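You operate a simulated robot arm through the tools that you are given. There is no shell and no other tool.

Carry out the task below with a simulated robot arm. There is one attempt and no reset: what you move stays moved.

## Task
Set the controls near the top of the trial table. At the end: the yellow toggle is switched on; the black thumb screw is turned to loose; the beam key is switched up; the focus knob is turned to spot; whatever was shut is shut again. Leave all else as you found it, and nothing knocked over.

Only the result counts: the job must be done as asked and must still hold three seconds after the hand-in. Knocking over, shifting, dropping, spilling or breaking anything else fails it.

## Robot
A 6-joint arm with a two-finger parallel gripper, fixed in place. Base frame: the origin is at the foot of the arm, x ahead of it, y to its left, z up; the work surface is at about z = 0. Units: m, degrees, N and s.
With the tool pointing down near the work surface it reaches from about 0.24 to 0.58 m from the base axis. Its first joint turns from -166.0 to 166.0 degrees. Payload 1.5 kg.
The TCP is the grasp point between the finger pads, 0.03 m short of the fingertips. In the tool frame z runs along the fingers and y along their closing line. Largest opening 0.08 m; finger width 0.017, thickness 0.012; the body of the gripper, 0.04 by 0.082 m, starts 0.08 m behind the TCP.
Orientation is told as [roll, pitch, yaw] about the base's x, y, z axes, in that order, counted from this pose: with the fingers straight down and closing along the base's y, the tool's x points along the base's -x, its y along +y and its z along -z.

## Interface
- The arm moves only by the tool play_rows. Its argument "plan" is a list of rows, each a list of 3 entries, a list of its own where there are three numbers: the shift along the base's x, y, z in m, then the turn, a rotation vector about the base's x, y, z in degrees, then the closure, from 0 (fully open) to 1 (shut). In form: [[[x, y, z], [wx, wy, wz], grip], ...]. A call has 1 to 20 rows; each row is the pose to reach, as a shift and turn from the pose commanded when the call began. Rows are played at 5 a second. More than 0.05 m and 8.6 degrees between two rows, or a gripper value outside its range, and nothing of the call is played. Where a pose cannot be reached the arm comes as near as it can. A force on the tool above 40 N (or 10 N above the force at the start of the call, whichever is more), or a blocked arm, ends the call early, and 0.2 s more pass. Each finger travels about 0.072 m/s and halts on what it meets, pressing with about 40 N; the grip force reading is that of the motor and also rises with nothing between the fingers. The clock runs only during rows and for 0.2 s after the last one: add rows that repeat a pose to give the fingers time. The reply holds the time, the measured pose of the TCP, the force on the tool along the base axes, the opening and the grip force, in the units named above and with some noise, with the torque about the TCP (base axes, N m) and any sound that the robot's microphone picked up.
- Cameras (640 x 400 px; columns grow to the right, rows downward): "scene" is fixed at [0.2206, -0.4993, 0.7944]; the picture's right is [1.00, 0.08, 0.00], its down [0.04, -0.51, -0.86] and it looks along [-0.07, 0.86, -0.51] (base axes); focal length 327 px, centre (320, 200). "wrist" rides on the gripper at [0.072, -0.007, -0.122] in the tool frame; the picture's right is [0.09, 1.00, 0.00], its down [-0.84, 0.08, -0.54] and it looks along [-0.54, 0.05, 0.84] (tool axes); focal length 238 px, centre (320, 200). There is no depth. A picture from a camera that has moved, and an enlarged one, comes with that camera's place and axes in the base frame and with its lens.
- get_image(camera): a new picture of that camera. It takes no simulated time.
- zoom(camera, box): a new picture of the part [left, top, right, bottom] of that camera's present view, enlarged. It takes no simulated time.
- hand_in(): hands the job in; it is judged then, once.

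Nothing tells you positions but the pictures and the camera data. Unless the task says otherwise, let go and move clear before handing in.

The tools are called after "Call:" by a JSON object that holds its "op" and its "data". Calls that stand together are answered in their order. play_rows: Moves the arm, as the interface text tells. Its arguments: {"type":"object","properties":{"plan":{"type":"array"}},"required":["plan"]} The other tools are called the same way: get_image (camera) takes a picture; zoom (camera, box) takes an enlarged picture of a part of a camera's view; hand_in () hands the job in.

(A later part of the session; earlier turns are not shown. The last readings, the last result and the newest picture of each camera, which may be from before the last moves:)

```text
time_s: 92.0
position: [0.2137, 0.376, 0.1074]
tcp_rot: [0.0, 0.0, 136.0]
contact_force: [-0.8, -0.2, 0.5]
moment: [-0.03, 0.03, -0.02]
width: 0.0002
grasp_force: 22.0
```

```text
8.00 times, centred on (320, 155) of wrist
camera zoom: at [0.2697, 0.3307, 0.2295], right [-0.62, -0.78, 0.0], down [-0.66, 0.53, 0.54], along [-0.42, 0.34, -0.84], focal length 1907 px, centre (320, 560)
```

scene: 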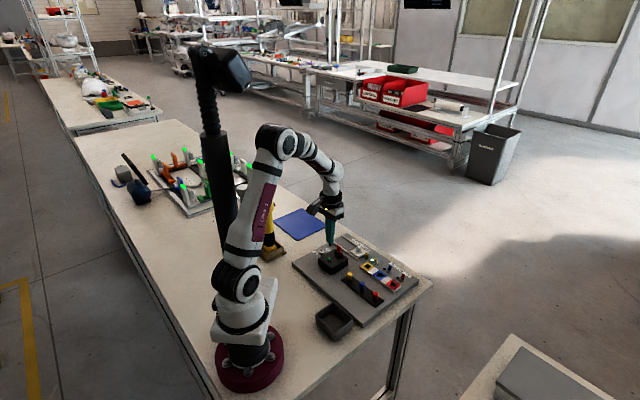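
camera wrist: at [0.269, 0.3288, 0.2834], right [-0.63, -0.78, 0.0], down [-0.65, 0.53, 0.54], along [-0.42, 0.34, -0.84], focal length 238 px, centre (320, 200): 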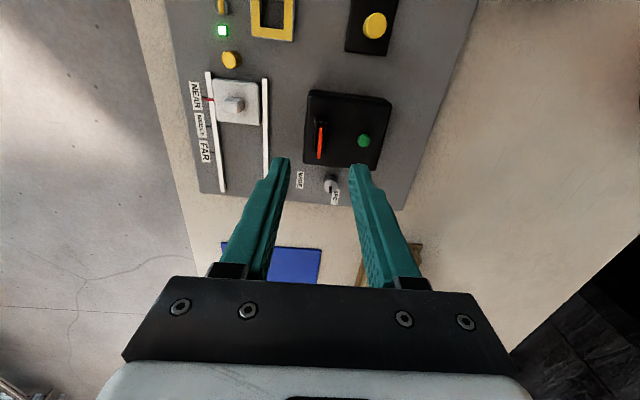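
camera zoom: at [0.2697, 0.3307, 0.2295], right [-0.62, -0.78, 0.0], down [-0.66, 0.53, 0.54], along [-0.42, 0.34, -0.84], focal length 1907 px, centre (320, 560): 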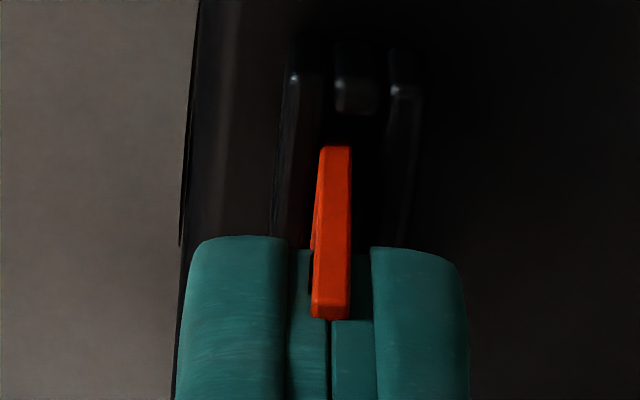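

The tab slides freely upward in its slot, so it is just a loose pull-tab, not a switch; the box did not move. I'll put it back down exactly where it was: lower the same amount, then check before releasing.

Call:
{"op": "play_rows", "data": {"plan": [[[0, 0, -0.001], [0, 0, 0], 1], [[0, 0, -0.002], [0, 0, 0], 1], [[0, 0, -0.003], [0, 0, 0], 1], [[0, 0, -0.004], [0, 0, 0], 1], [[0, 0, -0.004], [0, 0, 0], 1]]}}

Call:
{"op": "zoom", "data": {"camera": "scene", "box": [340, 240, 352, 258]}}

Call:
{"op": "zoom", "data": {"camera": "wrist", "box": [305, 130, 335, 180]}}

```text
time_s: 93.2
position: [0.214, 0.3764, 0.1027]
tcp_rot: [0.0, 0.0, 135.9]
contact_force: [-1.5, -2.4, 2.3]
moment: [-0.06, 0.03, 0.0]
width: 0.0
grasp_force: 22.0
```

```text
16.00 times, centred on (346, 249) of scene
camera zoom: at [0.2206, -0.4993, 0.7944], right [1.0, 0.08, 0.0], down [0.04, -0.51, -0.86], along [-0.07, 0.86, -0.51], focal length 5238 px, centre (-96, -584)
```

zoom: 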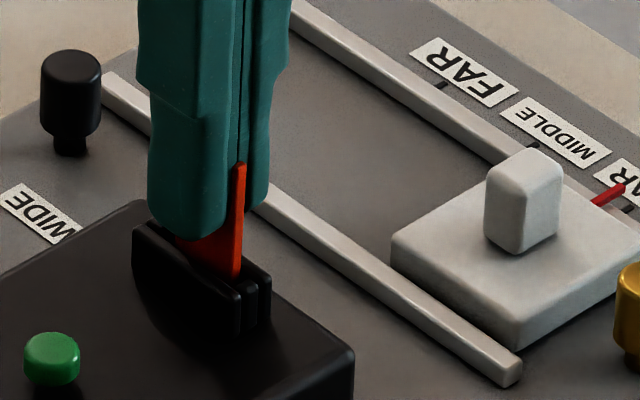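

```text
8.00 times, centred on (320, 155) of wrist
camera zoom: at [0.2698, 0.3307, 0.225], right [-0.63, -0.78, 0.0], down [-0.66, 0.53, 0.54], along [-0.42, 0.34, -0.84], focal length 1907 px, centre (320, 560)
```

zoom: 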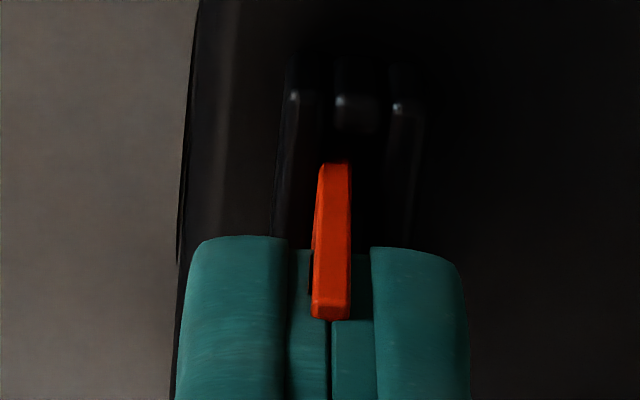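

Call:
{"op": "play_rows", "data": {"plan": [[[0, 0, -0.0006], [0, 0, 0], 1], [[0, 0, -0.0012], [0, 0, 0], 1], [[0, 0, -0.0012], [0, 0, 0], 1]]}}

Call:
{"op": "zoom", "data": {"camera": "scene", "box": [340, 240, 352, 258]}}

```text
time_s: 94.0
position: [0.2129, 0.377, 0.1021]
tcp_rot: [0.1, -0.1, 136.1]
contact_force: [-3.2, -1.9, 16.0]
moment: [-0.06, 0.06, -0.03]
width: 0.0
grasp_force: 21.6
```

```text
16.00 times, centred on (346, 249) of scene
camera zoom: at [0.2206, -0.4993, 0.7944], right [1.0, 0.08, 0.0], down [0.04, -0.51, -0.86], along [-0.07, 0.86, -0.51], focal length 5238 px, centre (-96, -584)
```

zoom: 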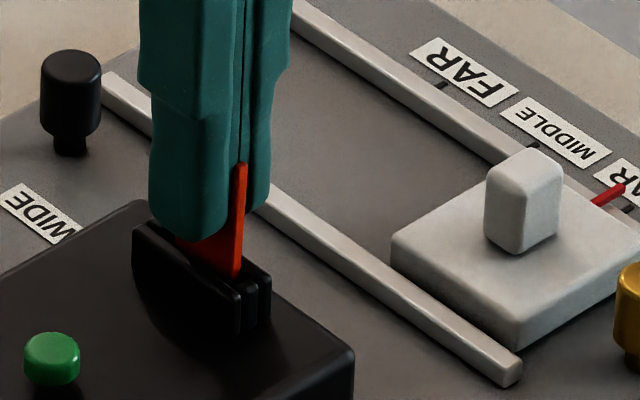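

The tab is seated again (bottomed, 16 N). I relax and open the fingers, then check the tab.

Call:
{"op": "play_rows", "data": {"plan": [[[0, 0, 0.0008], [0, 0, 0], 1], [[0, 0, 0.0008], [0, 0, 0], 0.9], [[0, 0, 0.0008], [0, 0, 0], 0.7], [[0, 0, 0.0008], [0, 0, 0], 0.5], [[0, 0, 0.0008], [0, 0, 0], 0.5], [[0, 0, 0.02], [0, 0, 0], 0.5], [[0, 0, 0.05], [0, 0, 0], 0.5]]}}

Call:
{"op": "zoom", "data": {"camera": "scene", "box": [334, 242, 352, 258]}}

Call:
{"op": "zoom", "data": {"camera": "wrist", "box": [250, 90, 390, 220]}}

```text
time_s: 95.6
position: [0.2135, 0.3753, 0.1525]
tcp_rot: [0.1, 0.0, 135.9]
contact_force: [0.0, -0.5, 0.0]
moment: [-0.01, -0.01, 0.05]
width: 0.0401
grasp_force: 0.0
```

```text
16.00 times, centred on (343, 250) of scene
camera zoom: at [0.2206, -0.4993, 0.7944], right [1.0, 0.08, 0.0], down [0.04, -0.51, -0.86], along [-0.07, 0.86, -0.51], focal length 5238 px, centre (-48, -600)
```

zoom: 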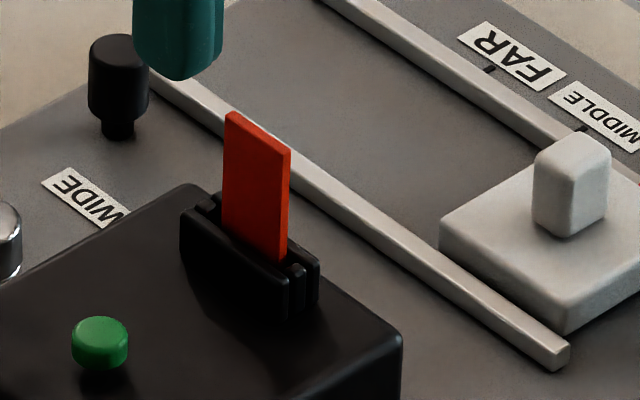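

```text
3.08 times, centred on (320, 155) of wrist
camera zoom: at [0.2707, 0.3302, 0.2748], right [-0.62, -0.78, 0.0], down [-0.66, 0.53, 0.54], along [-0.42, 0.34, -0.84], focal length 733 px, centre (320, 338)
```

zoom: 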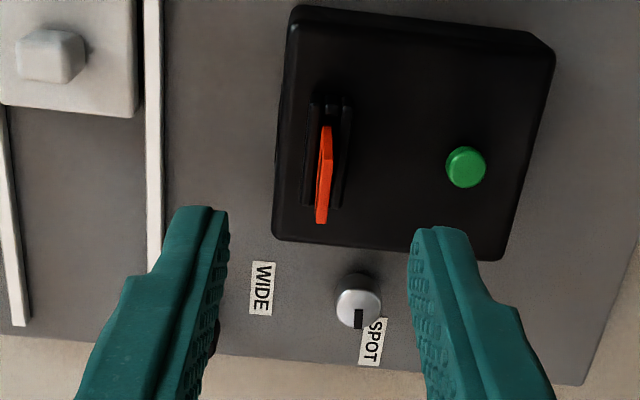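

The tab is back in its slot (within about a millimetre). I have not yet seen the board's outer edge face, so I'll look at it from the far side.

Call:
{"op": "play_rows", "data": {"plan": [[[0.01, 0.003, 0.02], [0, 0, 7.4], 0.3], [[0.03, 0.008, 0.04], [0, 0, 14.8], 0], [[0.05, 0.014, 0.06], [0, 0, 22.1], 0], [[0.07, 0.02, 0.07], [0, 0, 29.5], 0], [[0.09, 0.025, 0.07], [0, 0, 36.9], 0], [[0.11, 0.03, 0.07], [0, 0, 44.2], 0], [[0.13, 0.036, 0.07], [0, 0, 51.6], 0], [[0.15, 0.042, 0.07], [0, 0, 59], 0], [[0.162, 0.045, 0.07], [0, 0, 59], 0], [[0.162, 0.045, 0.07], [0, 0, 59], 0]]}}

Call:
{"op": "get_image", "data": {"camera": "wrist"}}

Call:
{"op": "zoom", "data": {"camera": "wrist", "box": [180, 40, 420, 200]}}

```text
time_s: 97.8
position: [0.3386, 0.4124, 0.2065]
tcp_rot: [0.1, 0.4, -165.1]
contact_force: [-0.5, 0.5, 0.5]
moment: [0.0, 0.01, 0.02]
width: 0.0801
grasp_force: 0.2
out of reach, approached as far as the arm can: row 8, 9, 10
```

```text
taken
camera wrist: at [0.4066, 0.4355, 0.3297], right [0.34, -0.94, 0.0], down [-0.79, -0.29, 0.54], along [-0.51, -0.19, -0.84], focal length 238 px, centre (320, 200)
```

wrist: 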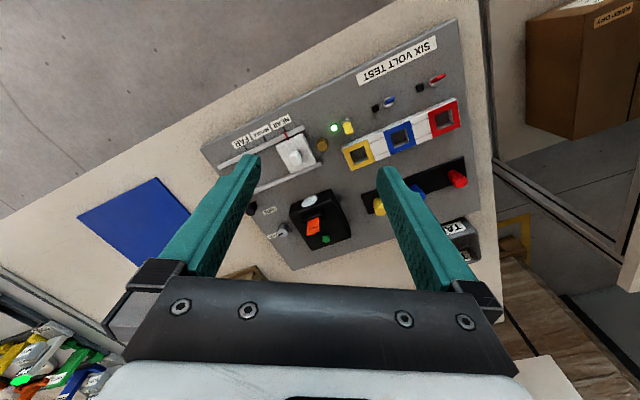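

```text
2.50 times, centred on (300, 120) of wrist
camera zoom: at [0.4066, 0.4355, 0.3297], right [0.34, -0.94, 0.0], down [-0.79, -0.29, 0.54], along [-0.51, -0.19, -0.84], focal length 596 px, centre (370, 400)
```

zoom: 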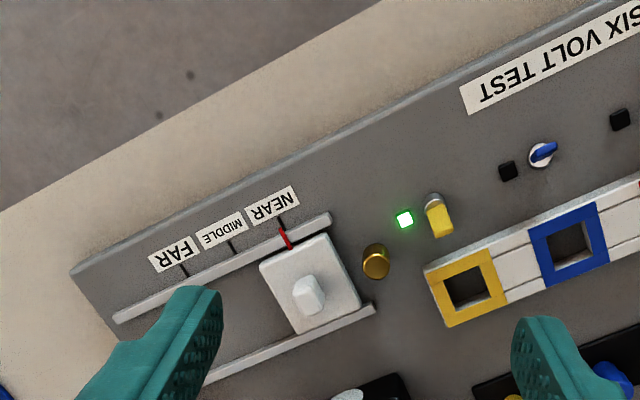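

The outer edge is plain. I'll zoom tightly on each face of the lamp box for any seam or hinge.

Call:
{"op": "zoom", "data": {"camera": "wrist", "box": [285, 185, 355, 255]}}

Call:
{"op": "zoom", "data": {"camera": "scene", "box": [324, 252, 354, 276]}}

Call:
{"op": "zoom", "data": {"camera": "scene", "box": [334, 262, 354, 276]}}

Call:
{"op": "zoom", "data": {"camera": "scene", "box": [316, 255, 338, 275]}}

```text
5.71 times, centred on (320, 220) of wrist
camera zoom: at [0.4066, 0.4355, 0.3297], right [0.34, -0.94, 0.0], down [-0.79, -0.29, 0.54], along [-0.51, -0.19, -0.84], focal length 1362 px, centre (320, 86)
```

zoom: 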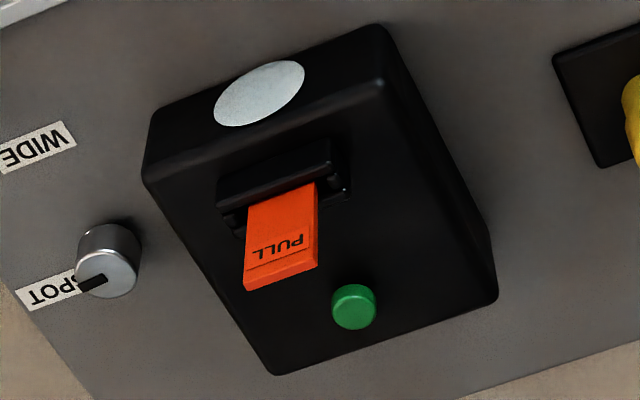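

```text
16.00 times, centred on (339, 264) of scene
camera zoom: at [0.2206, -0.4993, 0.7944], right [1.0, 0.08, 0.0], down [0.04, -0.51, -0.86], along [-0.07, 0.86, -0.51], focal length 5238 px, centre (16, -824)
```

zoom: 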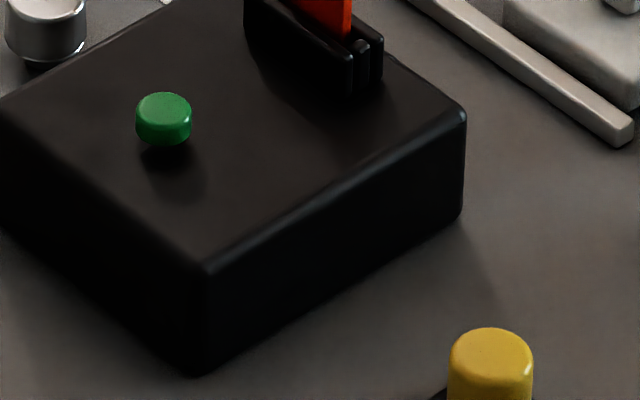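

```text
16.00 times, centred on (344, 269) of scene
camera zoom: at [0.2206, -0.4993, 0.7944], right [1.0, 0.08, 0.0], down [0.04, -0.51, -0.86], along [-0.07, 0.86, -0.51], focal length 5238 px, centre (-64, -904)
```

zoom: 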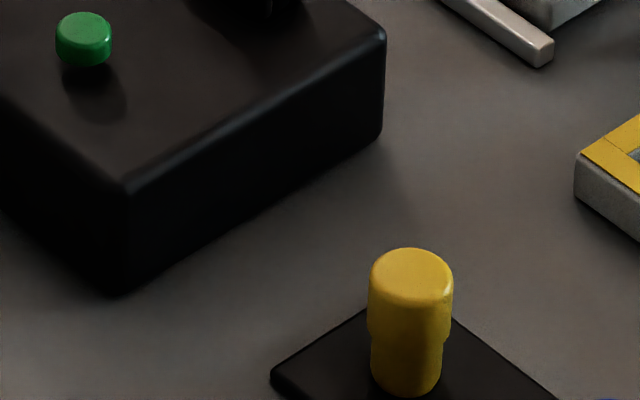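

```text
16.00 times, centred on (327, 265) of scene
camera zoom: at [0.2206, -0.4993, 0.7944], right [1.0, 0.08, 0.0], down [0.04, -0.51, -0.86], along [-0.07, 0.86, -0.51], focal length 5238 px, centre (208, -840)
```

zoom: 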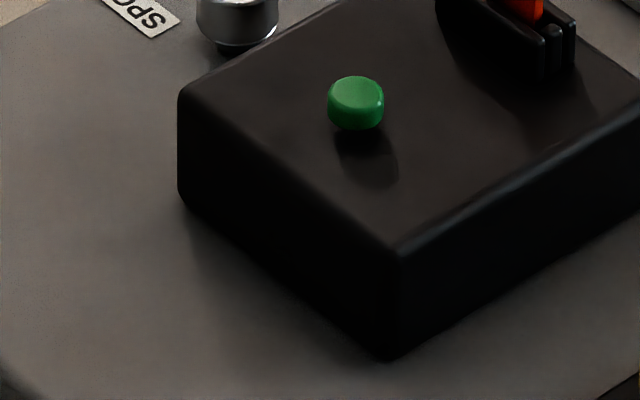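

No seam on the lamp box. I'll check the table's edges and legs too, in case a control sits just below the top.

Call:
{"op": "zoom", "data": {"camera": "scene", "box": [340, 270, 450, 400]}}

Call:
{"op": "zoom", "data": {"camera": "scene", "box": [200, 330, 360, 400]}}

Call:
{"op": "zoom", "data": {"camera": "scene", "box": [250, 190, 330, 260]}}

Call:
{"op": "zoom", "data": {"camera": "scene", "box": [70, 110, 230, 220]}}

```text
3.08 times, centred on (395, 335) of scene
camera zoom: at [0.2206, -0.4993, 0.7944], right [1.0, 0.08, 0.0], down [0.04, -0.51, -0.86], along [-0.07, 0.86, -0.51], focal length 1007 px, centre (89, -215)
```

zoom: 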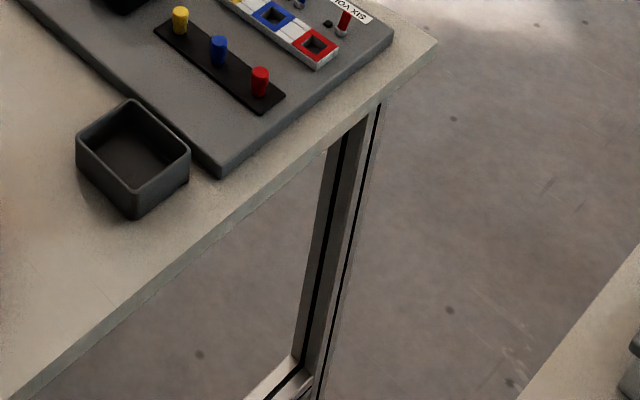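

```text
4.00 times, centred on (280, 365) of scene
camera zoom: at [0.2206, -0.4993, 0.7944], right [1.0, 0.08, 0.0], down [0.04, -0.51, -0.86], along [-0.07, 0.86, -0.51], focal length 1310 px, centre (480, -460)
```

zoom: 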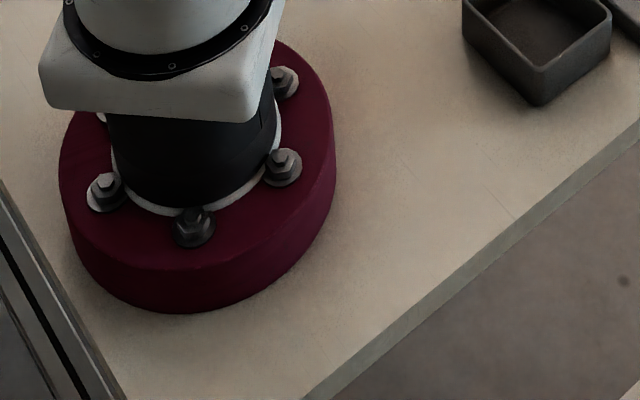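

```text
5.71 times, centred on (290, 225) of scene
camera zoom: at [0.2206, -0.4993, 0.7944], right [1.0, 0.08, 0.0], down [0.04, -0.51, -0.86], along [-0.07, 0.86, -0.51], focal length 1871 px, centre (491, 57)
```

zoom: 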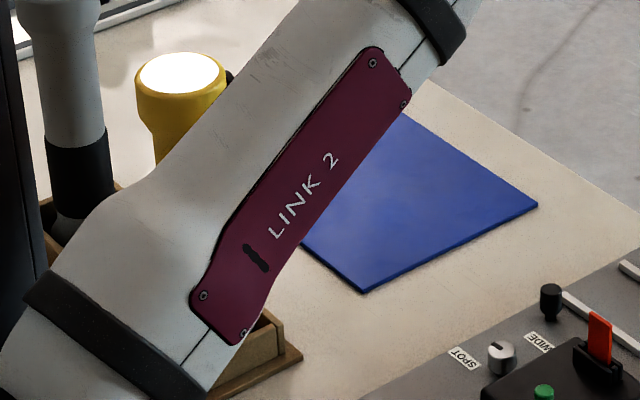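

```text
3.64 times, centred on (150, 165) of scene
camera zoom: at [0.2206, -0.4993, 0.7944], right [1.0, 0.08, 0.0], down [0.04, -0.51, -0.86], along [-0.07, 0.86, -0.51], focal length 1190 px, centre (938, 327)
```

zoom: 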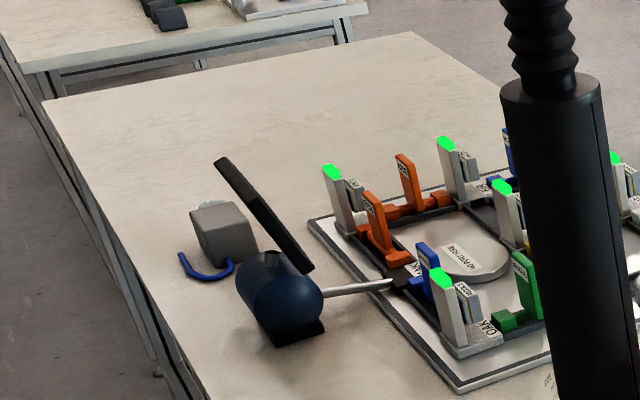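

Let me look very closely at the torch buttons and compare them, since "beam" could refer to a torch.

Call:
{"op": "zoom", "data": {"camera": "scene", "box": [240, 180, 275, 220]}}

Call:
{"op": "zoom", "data": {"camera": "wrist", "box": [60, 120, 330, 300]}}

```text
10.00 times, centred on (258, 200) of scene
camera zoom: at [0.2206, -0.4993, 0.7944], right [1.0, 0.08, 0.0], down [0.04, -0.51, -0.86], along [-0.07, 0.86, -0.51], focal length 3274 px, centre (945, 200)
```

zoom: 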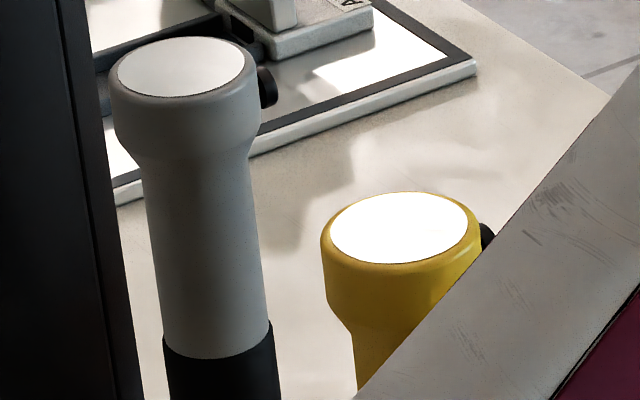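

```text
2.22 times, centred on (195, 210) of wrist
camera zoom: at [0.4066, 0.4355, 0.3297], right [0.34, -0.94, 0.0], down [-0.79, -0.29, 0.54], along [-0.51, -0.19, -0.84], focal length 530 px, centre (598, 178)
```

zoom: 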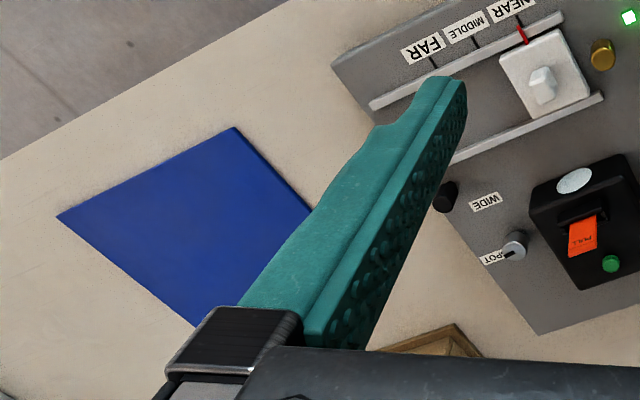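

I'll scan the board's blank areas for a flush hatch or an outline that would be easy to miss.

Call:
{"op": "zoom", "data": {"camera": "scene", "box": [290, 250, 340, 290]}}

Call:
{"op": "zoom", "data": {"camera": "scene", "box": [320, 275, 370, 325]}}

Call:
{"op": "zoom", "data": {"camera": "scene", "box": [370, 270, 425, 325]}}

Call:
{"op": "zoom", "data": {"camera": "scene", "box": [335, 232, 375, 262]}}

```text
10.00 times, centred on (315, 270) of scene
camera zoom: at [0.2206, -0.4993, 0.7944], right [1.0, 0.08, 0.0], down [0.04, -0.51, -0.86], along [-0.07, 0.86, -0.51], focal length 3274 px, centre (370, -500)
```

zoom: 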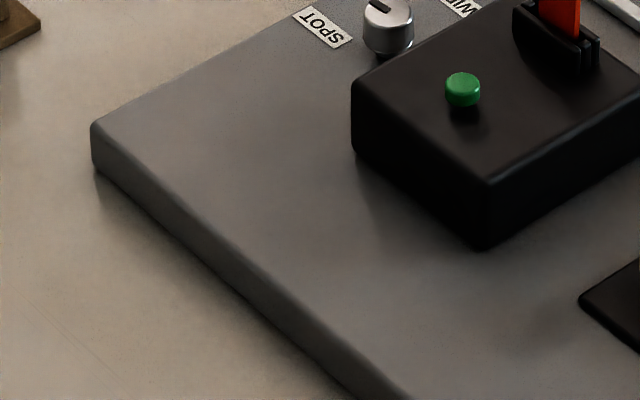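

```text
8.00 times, centred on (345, 300) of scene
camera zoom: at [0.2206, -0.4993, 0.7944], right [1.0, 0.08, 0.0], down [0.04, -0.51, -0.86], along [-0.07, 0.86, -0.51], focal length 2619 px, centre (120, -600)
```

zoom: 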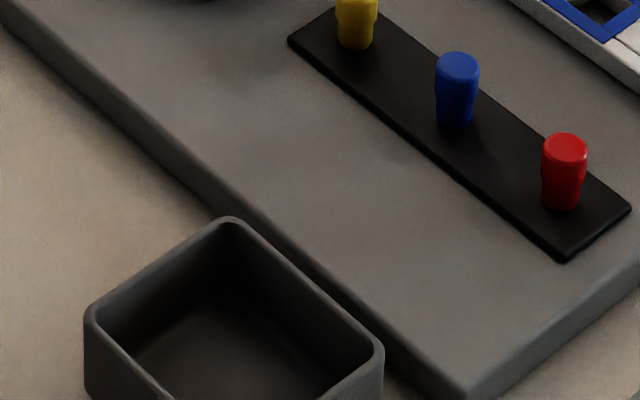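

```text
7.27 times, centred on (398, 298) of scene
camera zoom: at [0.2206, -0.4993, 0.7944], right [1.0, 0.08, 0.0], down [0.04, -0.51, -0.86], along [-0.07, 0.86, -0.51], focal length 2381 px, centre (-244, -509)
```

zoom: 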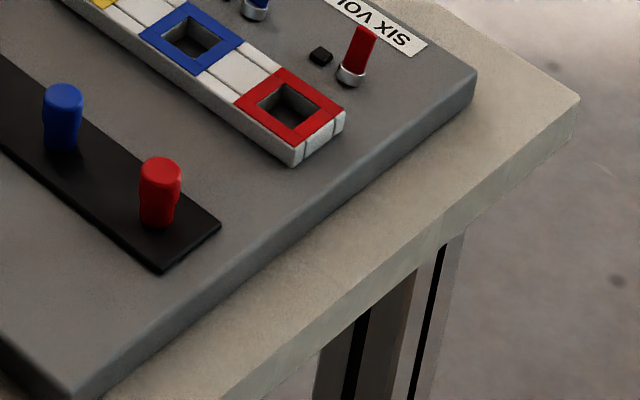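

```text
13.33 times, centred on (355, 247) of scene
camera zoom: at [0.2206, -0.4993, 0.7944], right [1.0, 0.08, 0.0], down [0.04, -0.51, -0.86], along [-0.07, 0.86, -0.51], focal length 4365 px, centre (-147, -427)
```

zoom: 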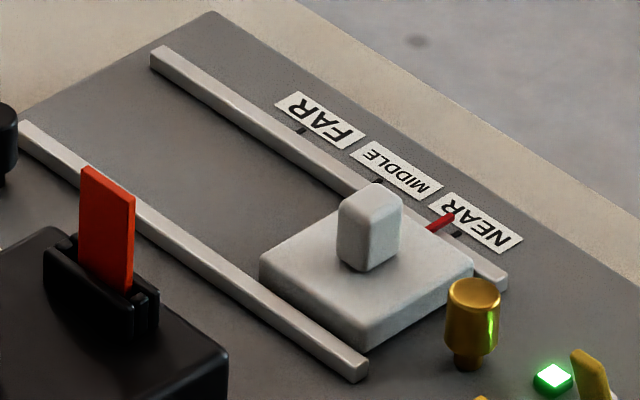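

The blank areas show no hatch. I'll come back over the lamp box (labels-upright yaw) and test whether the box itself is a cover — first moving partway to re-establish my commanded pose.

Call:
{"op": "play_rows", "data": {"plan": [[[-0.01, -0.005, 0], [0, 0, -7.5], 0], [[-0.02, -0.01, 0], [0, 0, -15], 0], [[-0.03, -0.015, 0], [0, 0, -22.5], 0], [[-0.04, -0.02, 0], [0, 0, -30], 0], [[-0.05, -0.025, 0], [0, 0, -37.5], 0], [[-0.06, -0.03, 0], [0, 0, -45], 0], [[-0.07, -0.035, 0], [0, 0, -52.5], 0], [[-0.08, -0.04, 0], [0, 0, -60], 0], [[-0.09, -0.045, 0], [0, 0, -67.5], 0], [[-0.1, -0.05, 0], [0, 0, -75], 0], [[-0.1, -0.05, 0], [0, 0, -75], 0]]}}

Call:
{"op": "get_image", "data": {"camera": "wrist"}}

```text
time_s: 100.2
position: [0.2398, 0.3612, 0.2072]
tcp_rot: [0.1, -0.1, 119.9]
contact_force: [0.3, 0.5, 0.7]
moment: [-0.01, -0.01, -0.03]
width: 0.08
grasp_force: 0.1
```

```text
taken
camera wrist: at [0.2819, 0.3015, 0.3302], right [-0.82, -0.58, 0.0], down [-0.48, 0.69, 0.54], along [-0.31, 0.44, -0.84], focal length 238 px, centre (320, 200)
```

wrist: 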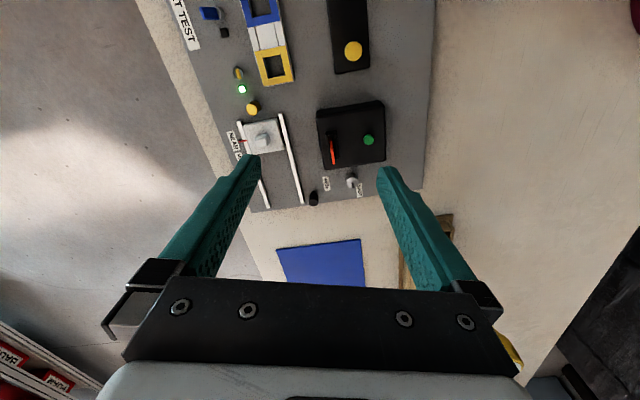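

Commanded and measured pose agree. I continue to yaw 46° above the lamp box centre.

Call:
{"op": "play_rows", "data": {"plan": [[[-0.005, -0.001, 0], [0, 0, -7.4], 0], [[-0.01, -0.002, 0], [0, 0, -14.8], 0], [[-0.015, -0.003, 0], [0, 0, -22.2], 0], [[-0.02, -0.004, 0], [0, 0, -29.6], 0], [[-0.025, -0.005, 0], [0, 0, -37], 0], [[-0.03, -0.006, 0], [0, 0, -44.4], 0], [[-0.035, -0.007, -0.01], [0, 0, -51.8], 0], [[-0.04, -0.008, -0.02], [0, 0, -59.2], 0], [[-0.045, -0.009, -0.03], [0, 0, -66.6], 0], [[-0.049, -0.009, -0.04], [0, 0, -73.8], 0], [[-0.049, -0.009, -0.04], [0, 0, -73.8], 0]]}}

Call:
{"op": "get_image", "data": {"camera": "wrist"}}

Call:
{"op": "zoom", "data": {"camera": "wrist", "box": [230, 70, 410, 240]}}

```text
time_s: 102.6
position: [0.1886, 0.3525, 0.1675]
tcp_rot: [0.0, 0.0, 46.2]
contact_force: [-0.5, -0.4, 0.9]
moment: [-0.01, 0.02, 0.02]
width: 0.08
grasp_force: 0.0
```

```text
taken
camera wrist: at [0.1447, 0.2943, 0.2901], right [-0.78, 0.62, 0.0], down [0.52, 0.66, 0.54], along [0.34, 0.42, -0.84], focal length 238 px, centre (320, 200)
```

wrist: 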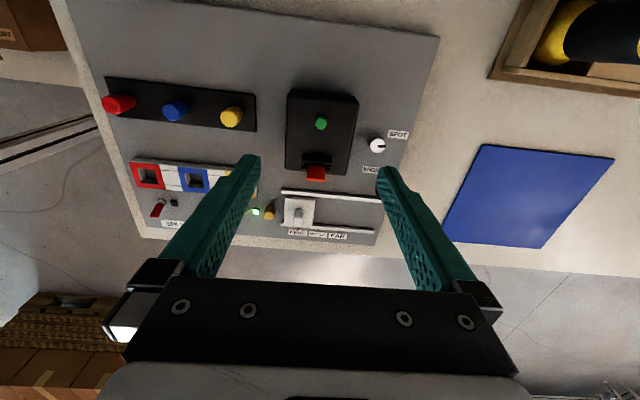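

```text
2.35 times, centred on (320, 155) of wrist
camera zoom: at [0.1447, 0.2943, 0.2901], right [-0.78, 0.62, 0.0], down [0.52, 0.66, 0.54], along [0.34, 0.42, -0.84], focal length 561 px, centre (320, 306)
```

zoom: 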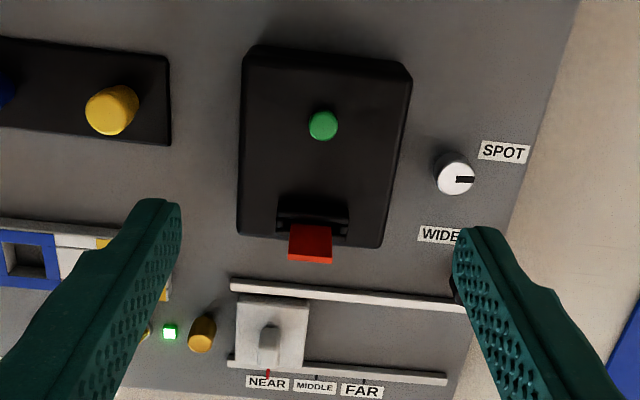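

The box is ~69 mm wide, just inside the gripper's 80 mm opening, with room beside the knob. I'll descend slowly straddling the box, watching the force.

Call:
{"op": "play_rows", "data": {"plan": [[[0.0007, -0.0006, -0.02], [0, 0, 0], 0], [[0.0007, -0.0006, -0.04], [0, 0, 0], 0], [[0.0007, -0.0006, -0.06], [0, 0, 0], 0], [[0.0007, -0.0006, -0.075], [0, 0, 0], 0], [[0.0007, -0.0006, -0.075], [0, 0, 0], 0]]}}

Call:
{"op": "zoom", "data": {"camera": "wrist", "box": [220, 70, 420, 240]}}

Call:
{"op": "zoom", "data": {"camera": "scene", "box": [310, 230, 370, 280]}}

```text
time_s: 103.8
position: [0.19, 0.352, 0.0918]
tcp_rot: [0.1, 0.0, 46.2]
contact_force: [-0.2, 0.2, -1.4]
moment: [-0.02, 0.04, 0.0]
width: 0.0799
grasp_force: 0.1
```

```text
2.35 times, centred on (320, 155) of wrist
camera zoom: at [0.1458, 0.2948, 0.2148], right [-0.78, 0.62, 0.0], down [0.52, 0.66, 0.54], along [0.34, 0.42, -0.84], focal length 561 px, centre (320, 306)
```

zoom: 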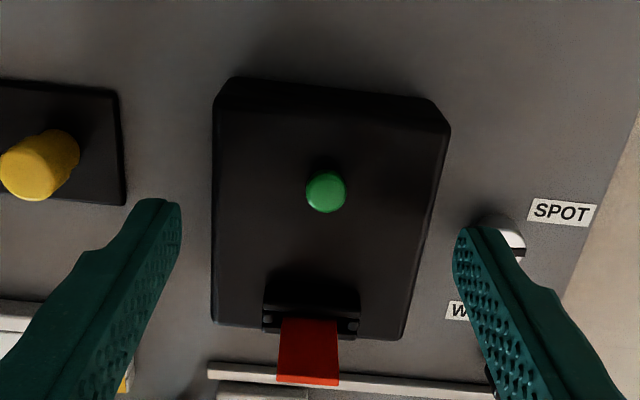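

```text
8.00 times, centred on (340, 255) of scene
camera zoom: at [0.2206, -0.4993, 0.7944], right [1.0, 0.08, 0.0], down [0.04, -0.51, -0.86], along [-0.07, 0.86, -0.51], focal length 2619 px, centre (160, -240)
```

zoom: 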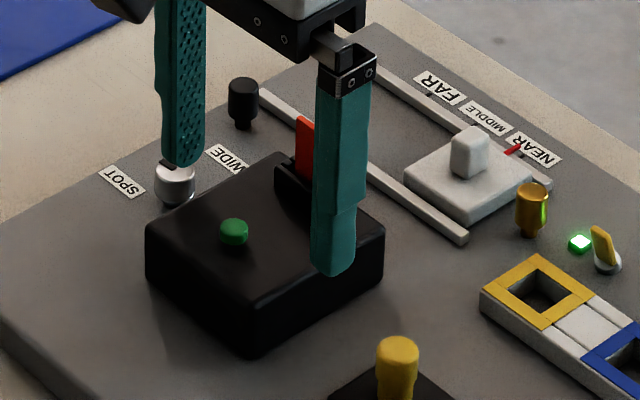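

Clear of the knob and pegs. I descend the rest of the way beside the box.

Call:
{"op": "play_rows", "data": {"plan": [[[0, 0, -0.01], [0, 0, 0], 0], [[0, 0, -0.02], [0, 0, 0], 0], [[0, 0, -0.027], [0, 0, 0], 0], [[0, 0, -0.027], [0, 0, 0], 0]]}}

Call:
{"op": "zoom", "data": {"camera": "wrist", "box": [220, 70, 420, 240]}}

Call:
{"op": "zoom", "data": {"camera": "scene", "box": [310, 230, 370, 280]}}

```text
time_s: 104.8
position: [0.1922, 0.3531, 0.0665]
tcp_rot: [0.1, 0.0, 46.2]
contact_force: [0.4, -0.1, 0.0]
moment: [0.02, -0.03, 0.01]
width: 0.0799
grasp_force: 0.1
```

```text
2.35 times, centred on (320, 155) of wrist
camera zoom: at [0.1472, 0.2943, 0.1883], right [-0.78, 0.62, 0.0], down [0.52, 0.66, 0.54], along [0.34, 0.43, -0.84], focal length 561 px, centre (320, 306)
```

zoom: 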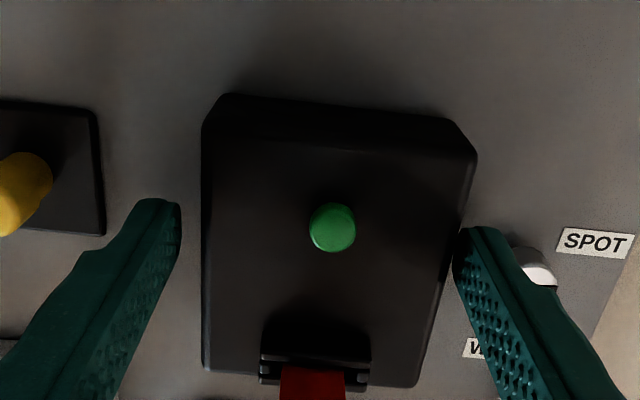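

```text
8.00 times, centred on (340, 255) of scene
camera zoom: at [0.2206, -0.4993, 0.7944], right [1.0, 0.08, 0.0], down [0.04, -0.51, -0.86], along [-0.07, 0.86, -0.51], focal length 2619 px, centre (160, -240)
```

zoom: 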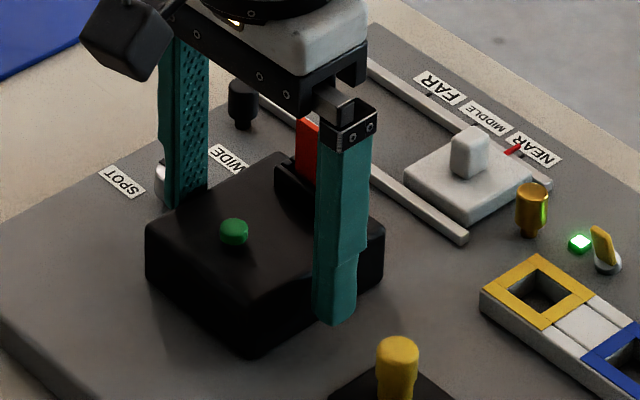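

The box sits ~3 mm off-centre between the fingers; I shift 2 mm and close slowly to touch both sides.

Call:
{"op": "play_rows", "data": {"plan": [[[-0.001, 0.0008, 0], [0, 0, 0], 0], [[-0.002, 0.0016, 0], [0, 0, 0], 0.03], [[-0.002, 0.0016, 0], [0, 0, 0], 0.07], [[-0.002, 0.0016, 0], [0, 0, 0], 0.1], [[-0.002, 0.0016, 0], [0, 0, 0], 0.1]]}}

Call:
{"op": "zoom", "data": {"camera": "wrist", "box": [220, 70, 420, 240]}}

```text
time_s: 106.0
position: [0.1898, 0.3536, 0.0661]
tcp_rot: [0.1, 0.0, 46.2]
contact_force: [-1.1, -0.3, -0.8]
moment: [0.0, 0.0, -0.02]
width: 0.0718
grasp_force: 0.1
```

```text
2.35 times, centred on (320, 155) of wrist
camera zoom: at [0.1455, 0.2957, 0.188], right [-0.78, 0.62, 0.0], down [0.52, 0.66, 0.54], along [0.34, 0.43, -0.84], focal length 561 px, centre (320, 306)
```

zoom: 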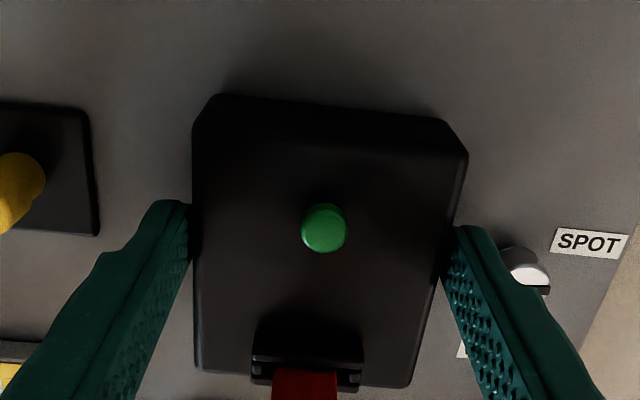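

Call:
{"op": "play_rows", "data": {"plan": [[[0, 0, 0], [0, 0, 0], 0.12], [[0, 0, 0], [0, 0, 0], 0.14], [[0, 0, 0], [0, 0, 0], 0.16], [[0, 0, 0], [0, 0, 0], 0.18], [[0, 0, 0], [0, 0, 0], 0.18]]}}

Call:
{"op": "zoom", "data": {"camera": "wrist", "box": [220, 70, 420, 240]}}

```text
time_s: 107.2
position: [0.188, 0.3525, 0.0673]
tcp_rot: [0.0, 0.0, 46.2]
contact_force: [3.7, -4.2, 0.7]
moment: [-0.12, -0.07, -0.04]
width: 0.0707
grasp_force: 2.8
```

```text
2.35 times, centred on (320, 155) of wrist
camera zoom: at [0.1456, 0.2956, 0.188], right [-0.78, 0.62, 0.0], down [0.52, 0.66, 0.54], along [0.34, 0.43, -0.84], focal length 561 px, centre (320, 306)
```

zoom: 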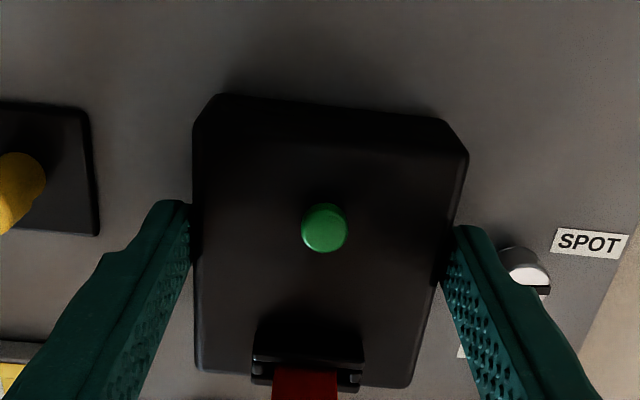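

Call:
{"op": "play_rows", "data": {"plan": [[[0.0003, -0.0003, 0], [0, 0, 0], 0.18], [[0.0005, -0.0005, 0], [0, 0, 0], 0.2], [[0.0005, -0.0005, 0], [0, 0, 0], 0.2]]}}

```text
time_s: 108.0
position: [0.1896, 0.3516, 0.0667]
tcp_rot: [0.0, -0.2, 46.1]
contact_force: [8.3, -2.7, -3.1]
moment: [-0.05, -0.11, 0.08]
width: 0.071
grasp_force: 3.4
```

Call:
{"op": "play_rows", "data": {"plan": [[[0.0005, -0.0005, 0], [0, 0, 0], 0.2], [[0.001, -0.001, 0], [0, 0, 0], 0.2], [[0.001, -0.001, 0], [0, 0, 0], 0.2]]}}

Call:
{"op": "zoom", "data": {"camera": "wrist", "box": [220, 70, 420, 240]}}

```text
time_s: 108.8
position: [0.1901, 0.3516, 0.0663]
tcp_rot: [0.2, -0.1, 46.3]
contact_force: [-0.1, 14.1, -12.7]
moment: [0.2, -0.12, -0.48]
width: 0.0699
grasp_force: 44.8
```

```text
2.35 times, centred on (320, 155) of wrist
camera zoom: at [0.1453, 0.2948, 0.1885], right [-0.78, 0.62, 0.0], down [0.52, 0.66, 0.54], along [0.34, 0.43, -0.84], focal length 561 px, centre (320, 306)
```

zoom: 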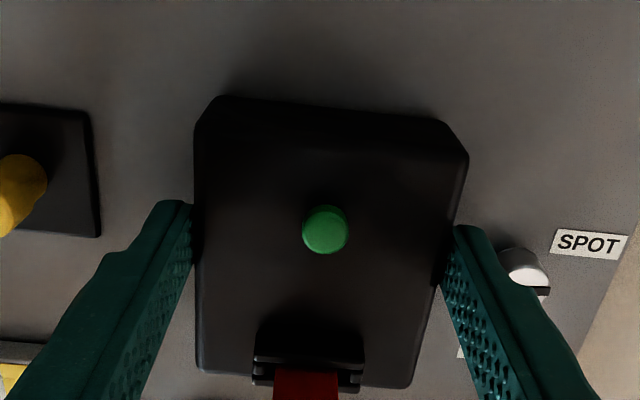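

Both sides are now held (69.9 mm). I lift by only 1 mm and read the force.

Call:
{"op": "play_rows", "data": {"plan": [[[0, 0, 0.0005], [0, 0, 0], 0.2], [[0, 0, 0.001], [0, 0, 0], 0.2], [[0, 0, 0.001], [0, 0, 0], 0.2]]}}

Call:
{"op": "zoom", "data": {"camera": "scene", "box": [310, 230, 370, 280]}}

```text
time_s: 109.6
position: [0.19, 0.3523, 0.0654]
tcp_rot: [0.0, -0.1, 46.2]
contact_force: [0.4, 3.5, -4.2]
moment: [-0.28, -0.43, -0.46]
width: 0.0701
grasp_force: 45.1
stopped in row 3: the force on the tool passed its limit at 42 N (the readings are from after the stop); the commanded pose is now the measured one
```

```text
8.00 times, centred on (340, 255) of scene
camera zoom: at [0.2206, -0.4993, 0.7944], right [1.0, 0.08, 0.0], down [0.04, -0.51, -0.86], along [-0.07, 0.86, -0.51], focal length 2619 px, centre (160, -240)
```

zoom: 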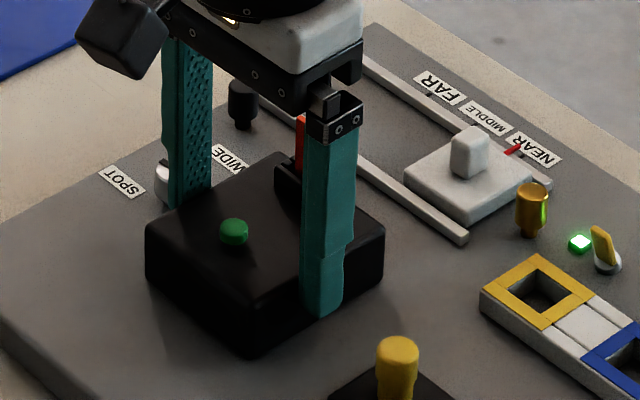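

A 1 mm lift hit over 40 N: the lamp box is rigidly fixed, not a lid. I release it and lift straight up.

Call:
{"op": "play_rows", "data": {"plan": [[[0, 0, 0], [0, 0, 0], 0.1], [[0, 0, 0], [0, 0, 0], 0], [[0, 0, 0], [0, 0, 0], 0], [[0, 0, 0.02], [0, 0, 0], 0], [[0, 0, 0.05], [0, 0, 0], 0], [[0, 0, 0.085], [0, 0, 0], 0], [[0, 0, 0.12], [0, 0, 0], 0]]}}

Call:
{"op": "get_image", "data": {"camera": "wrist"}}

Call:
{"op": "zoom", "data": {"camera": "scene", "box": [310, 225, 430, 325]}}

```text
time_s: 111.2
position: [0.1894, 0.3506, 0.1884]
tcp_rot: [0.1, -0.1, 46.2]
contact_force: [0.3, -0.1, 0.2]
moment: [-0.02, 0.03, -0.02]
width: 0.0802
grasp_force: 0.1
```

```text
taken
camera wrist: at [0.1454, 0.2936, 0.3111], right [-0.78, 0.62, 0.0], down [0.52, 0.66, 0.54], along [0.34, 0.43, -0.84], focal length 238 px, centre (320, 200)
```

wrist: 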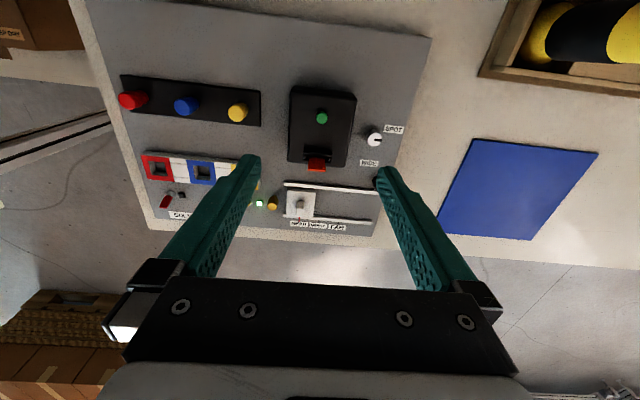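

```text
4.00 times, centred on (370, 275) of scene
camera zoom: at [0.2206, -0.4993, 0.7944], right [1.0, 0.08, 0.0], down [0.04, -0.51, -0.86], along [-0.07, 0.86, -0.51], focal length 1310 px, centre (120, -100)
```

zoom: 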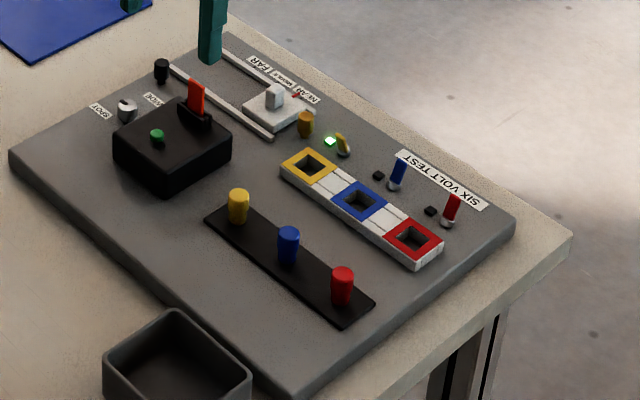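

The box is fixed and everything is unchanged. I'll take a very close look at the white carriage and its upright block from above, in case that block is itself a lever.

Call:
{"op": "play_rows", "data": {"plan": [[[0.01, 0.008, 0], [0, 0, 0], 0], [[0.025, 0.02, 0], [0, 0, 0], 0], [[0.04, 0.032, 0], [0, 0, 0], 0], [[0.05, 0.03, -0.02], [0, 0, 0], 0], [[0.055, 0.025, -0.04], [0, 0, 0], 0], [[0.055, 0.025, -0.05], [0, 0, 0], 0], [[0.055, 0.025, -0.05], [0, 0, 0], 0]]}}

Call:
{"op": "get_image", "data": {"camera": "wrist"}}

Call:
{"op": "zoom", "data": {"camera": "wrist", "box": [260, 130, 390, 240]}}

```text
time_s: 112.8
position: [0.2434, 0.3773, 0.1354]
tcp_rot: [0.1, 0.0, 46.3]
contact_force: [0.0, 0.4, 0.0]
moment: [-0.07, 0.02, -0.01]
width: 0.0804
grasp_force: 0.1
```

```text
taken
camera wrist: at [0.1997, 0.3202, 0.2575], right [-0.78, 0.62, 0.0], down [0.52, 0.66, 0.54], along [0.34, 0.43, -0.84], focal length 238 px, centre (320, 200)
```

wrist: 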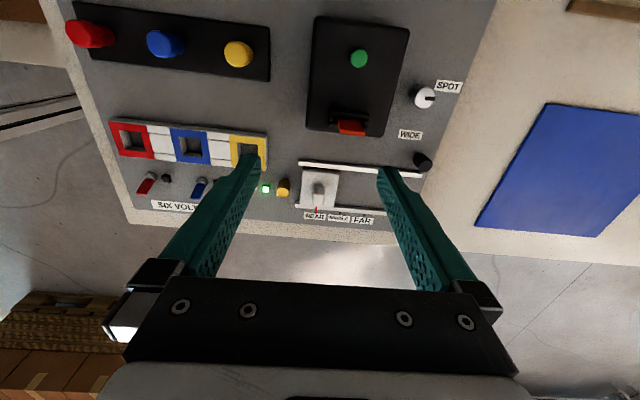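

```text
3.64 times, centred on (325, 185) of wrist
camera zoom: at [0.1997, 0.3202, 0.2575], right [-0.78, 0.62, 0.0], down [0.52, 0.66, 0.54], along [0.34, 0.43, -0.84], focal length 867 px, centre (302, 254)
```

zoom: 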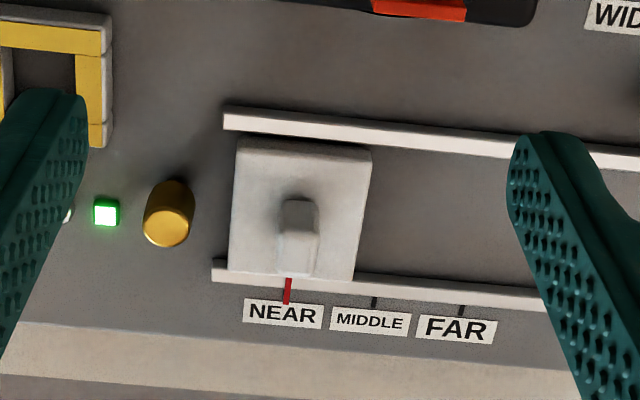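

The carriage is an ordinary slide. I'll inspect the blue square on the table more closely, since it's the only other flat thing that could be a cover.

Call:
{"op": "zoom", "data": {"camera": "scene", "box": [270, 200, 335, 245]}}

Call:
{"op": "zoom", "data": {"camera": "wrist", "box": [460, 90, 640, 250]}}

Call:
{"op": "zoom", "data": {"camera": "wrist", "box": [290, 10, 440, 150]}}

```text
8.89 times, centred on (302, 222) of scene
camera zoom: at [0.2206, -0.4993, 0.7944], right [1.0, 0.08, 0.0], down [0.04, -0.51, -0.86], along [-0.07, 0.86, -0.51], focal length 2910 px, centre (476, 0)
```

zoom: 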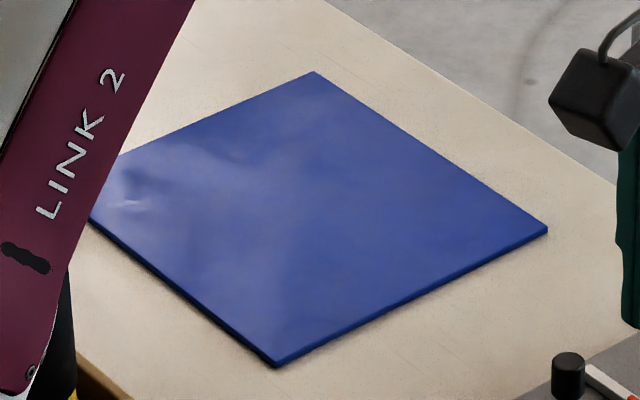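

```text
2.50 times, centred on (550, 170) of wrist
camera zoom: at [0.1997, 0.3202, 0.2575], right [-0.78, 0.62, 0.0], down [0.52, 0.66, 0.54], along [0.34, 0.43, -0.84], focal length 596 px, centre (-255, 275)
```

zoom: 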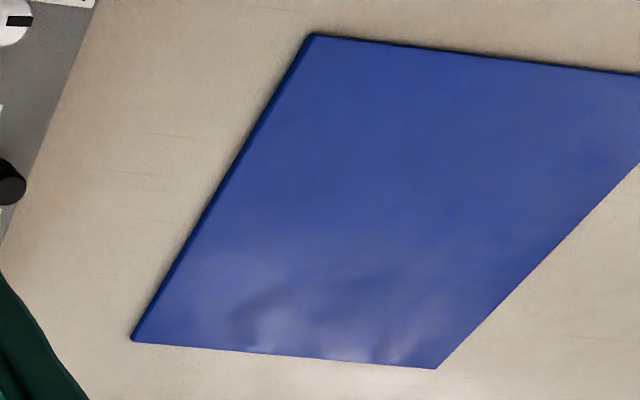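

```text
2.86 times, centred on (365, 80) of wrist
camera zoom: at [0.1997, 0.3202, 0.2575], right [-0.78, 0.62, 0.0], down [0.52, 0.66, 0.54], along [0.34, 0.43, -0.84], focal length 681 px, centre (191, 543)
```

zoom: 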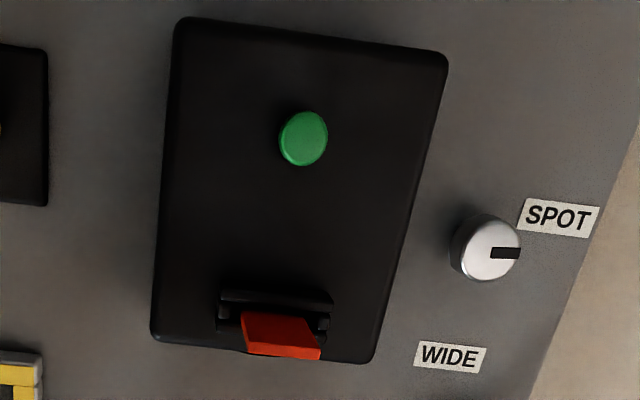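

The blue pad is just a mat. I'll take one more careful look at the pale disc on the lamp's outer face, from a lower angle on the far side.

Call:
{"op": "play_rows", "data": {"plan": [[[0.003, 0.001, 0.02], [0, 0, 7.7], 0], [[0.006, 0.002, 0.04], [0, 0, 15.4], 0], [[0.009, 0.003, 0.06], [0, 0, 23.1], 0], [[0.012, 0.004, 0.06], [0, 0, 30.8], 0], [[0.015, 0.005, 0.06], [0, 0, 38.5], 0], [[0.018, 0.006, 0.06], [0, 0, 46.2], 0], [[0.021, 0.007, 0.06], [0, 0, 53.9], 0], [[0.024, 0.008, 0.06], [0, 0, 61.6], 0], [[0.027, 0.009, 0.06], [0, 0, 69.3], 0], [[0.03, 0.01, 0.06], [0, 0, 77], 0], [[0.033, 0.011, 0.06], [0, 0, 84.7], 0], [[0.036, 0.012, 0.06], [0, 0, 92.4], 0], [[0.039, 0.013, 0.06], [0, 0, 100.1], 0], [[0.042, 0.014, 0.06], [0, 0, 107.8], 0], [[0.045, 0.015, 0.06], [0, 0, 115.5], 0], [[0.047, 0.015, 0.06], [0, 0, 123.2], 0], [[0.047, 0.015, 0.06], [0, 0, 130.9], 0], [[0.047, 0.015, 0.06], [0, 0, 138.6], 0], [[0.047, 0.015, 0.06], [0, 0, 146.3], 0], [[0.047, 0.015, 0.06], [0, 0, 150], 0]]}}

Call:
{"op": "play_rows", "data": {"plan": [[[0, 0, 0], [-1.6, 5.8, 0], 0], [[0, 0, 0], [-3.2, 11.6, 0], 0], [[0, 0, -0.01], [-4.8, 17.4, 0], 0], [[0, 0, -0.02], [-6.6, 23.2, 0], 0], [[0, 0, -0.02], [-6.6, 23.2, 0], 0]]}}

Call:
{"op": "get_image", "data": {"camera": "wrist"}}

```text
time_s: 117.0
position: [0.2913, 0.3925, 0.1963]
tcp_rot: [0.1, 0.0, -163.7]
contact_force: [-1.0, 0.6, -0.8]
moment: [0.02, -0.01, -0.03]
width: 0.0798
grasp_force: 0.0
```

```text
time_s: 118.2
position: [0.2135, 0.3946, 0.1471]
tcp_rot: [1.0, -21.8, -166.3]
contact_force: [-0.3, 0.1, -0.8]
moment: [0.0, 0.03, 0.01]
width: 0.0802
grasp_force: 0.0
out of reach, approached as far as the arm can: row 2, 3, 4, 5
```

```text
taken
camera wrist: at [0.321, 0.4292, 0.2334], right [0.32, -0.95, -0.02], down [-0.54, -0.2, 0.82], along [-0.78, -0.25, -0.58], focal length 238 px, centre (320, 200)
```

wrist: 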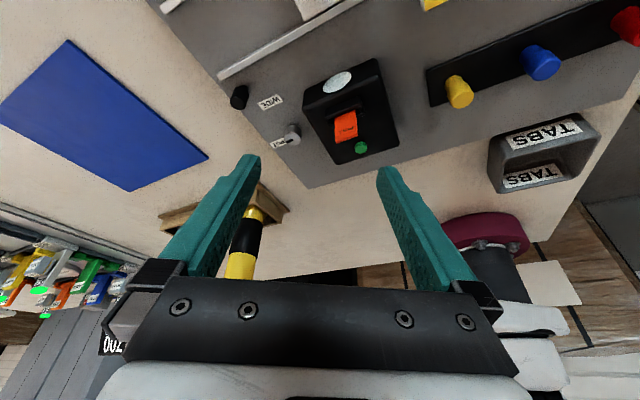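

The arm couldn't reach that pose fully and shifted closer in (still clear). I take the zoom from here.

Call:
{"op": "zoom", "data": {"camera": "wrist", "box": [295, 55, 410, 170]}}

Call:
{"op": "zoom", "data": {"camera": "wrist", "box": [315, 60, 365, 110]}}

Call:
{"op": "zoom", "data": {"camera": "wrist", "box": [325, 95, 375, 160]}}

```text
3.48 times, centred on (352, 112) of wrist
camera zoom: at [0.321, 0.4292, 0.2334], right [0.32, -0.95, -0.02], down [-0.54, -0.2, 0.82], along [-0.78, -0.25, -0.58], focal length 829 px, centre (207, 504)
```

zoom: 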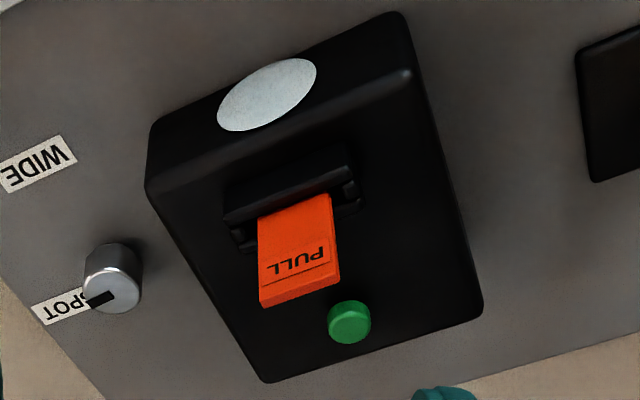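

```text
8.00 times, centred on (340, 85) of wrist
camera zoom: at [0.321, 0.4292, 0.2334], right [0.32, -0.95, -0.02], down [-0.54, -0.2, 0.82], along [-0.78, -0.25, -0.58], focal length 1907 px, centre (160, 1120)
```

zoom: 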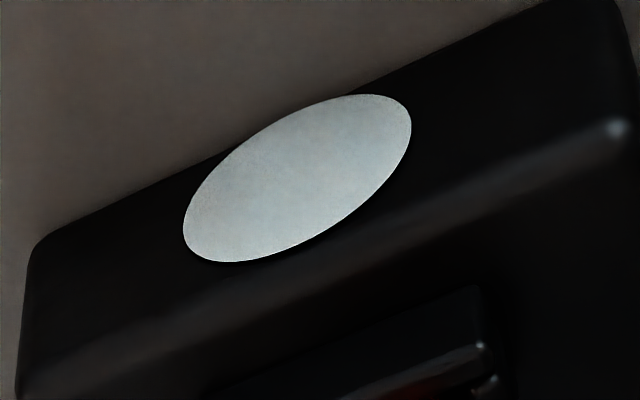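

```text
6.15 times, centred on (350, 128) of wrist
camera zoom: at [0.321, 0.4292, 0.2334], right [0.32, -0.95, -0.02], down [-0.54, -0.2, 0.82], along [-0.78, -0.25, -0.58], focal length 1467 px, centre (135, 646)
```

zoom: 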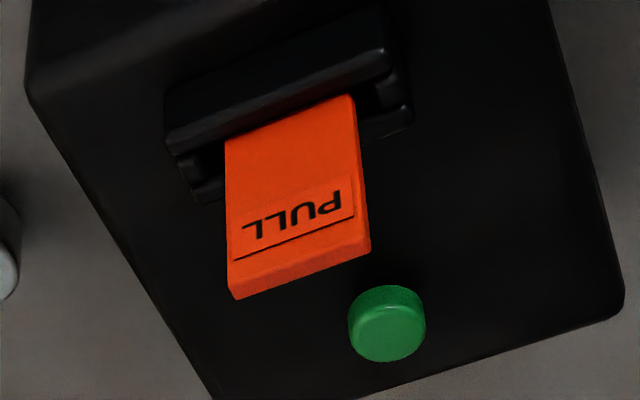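

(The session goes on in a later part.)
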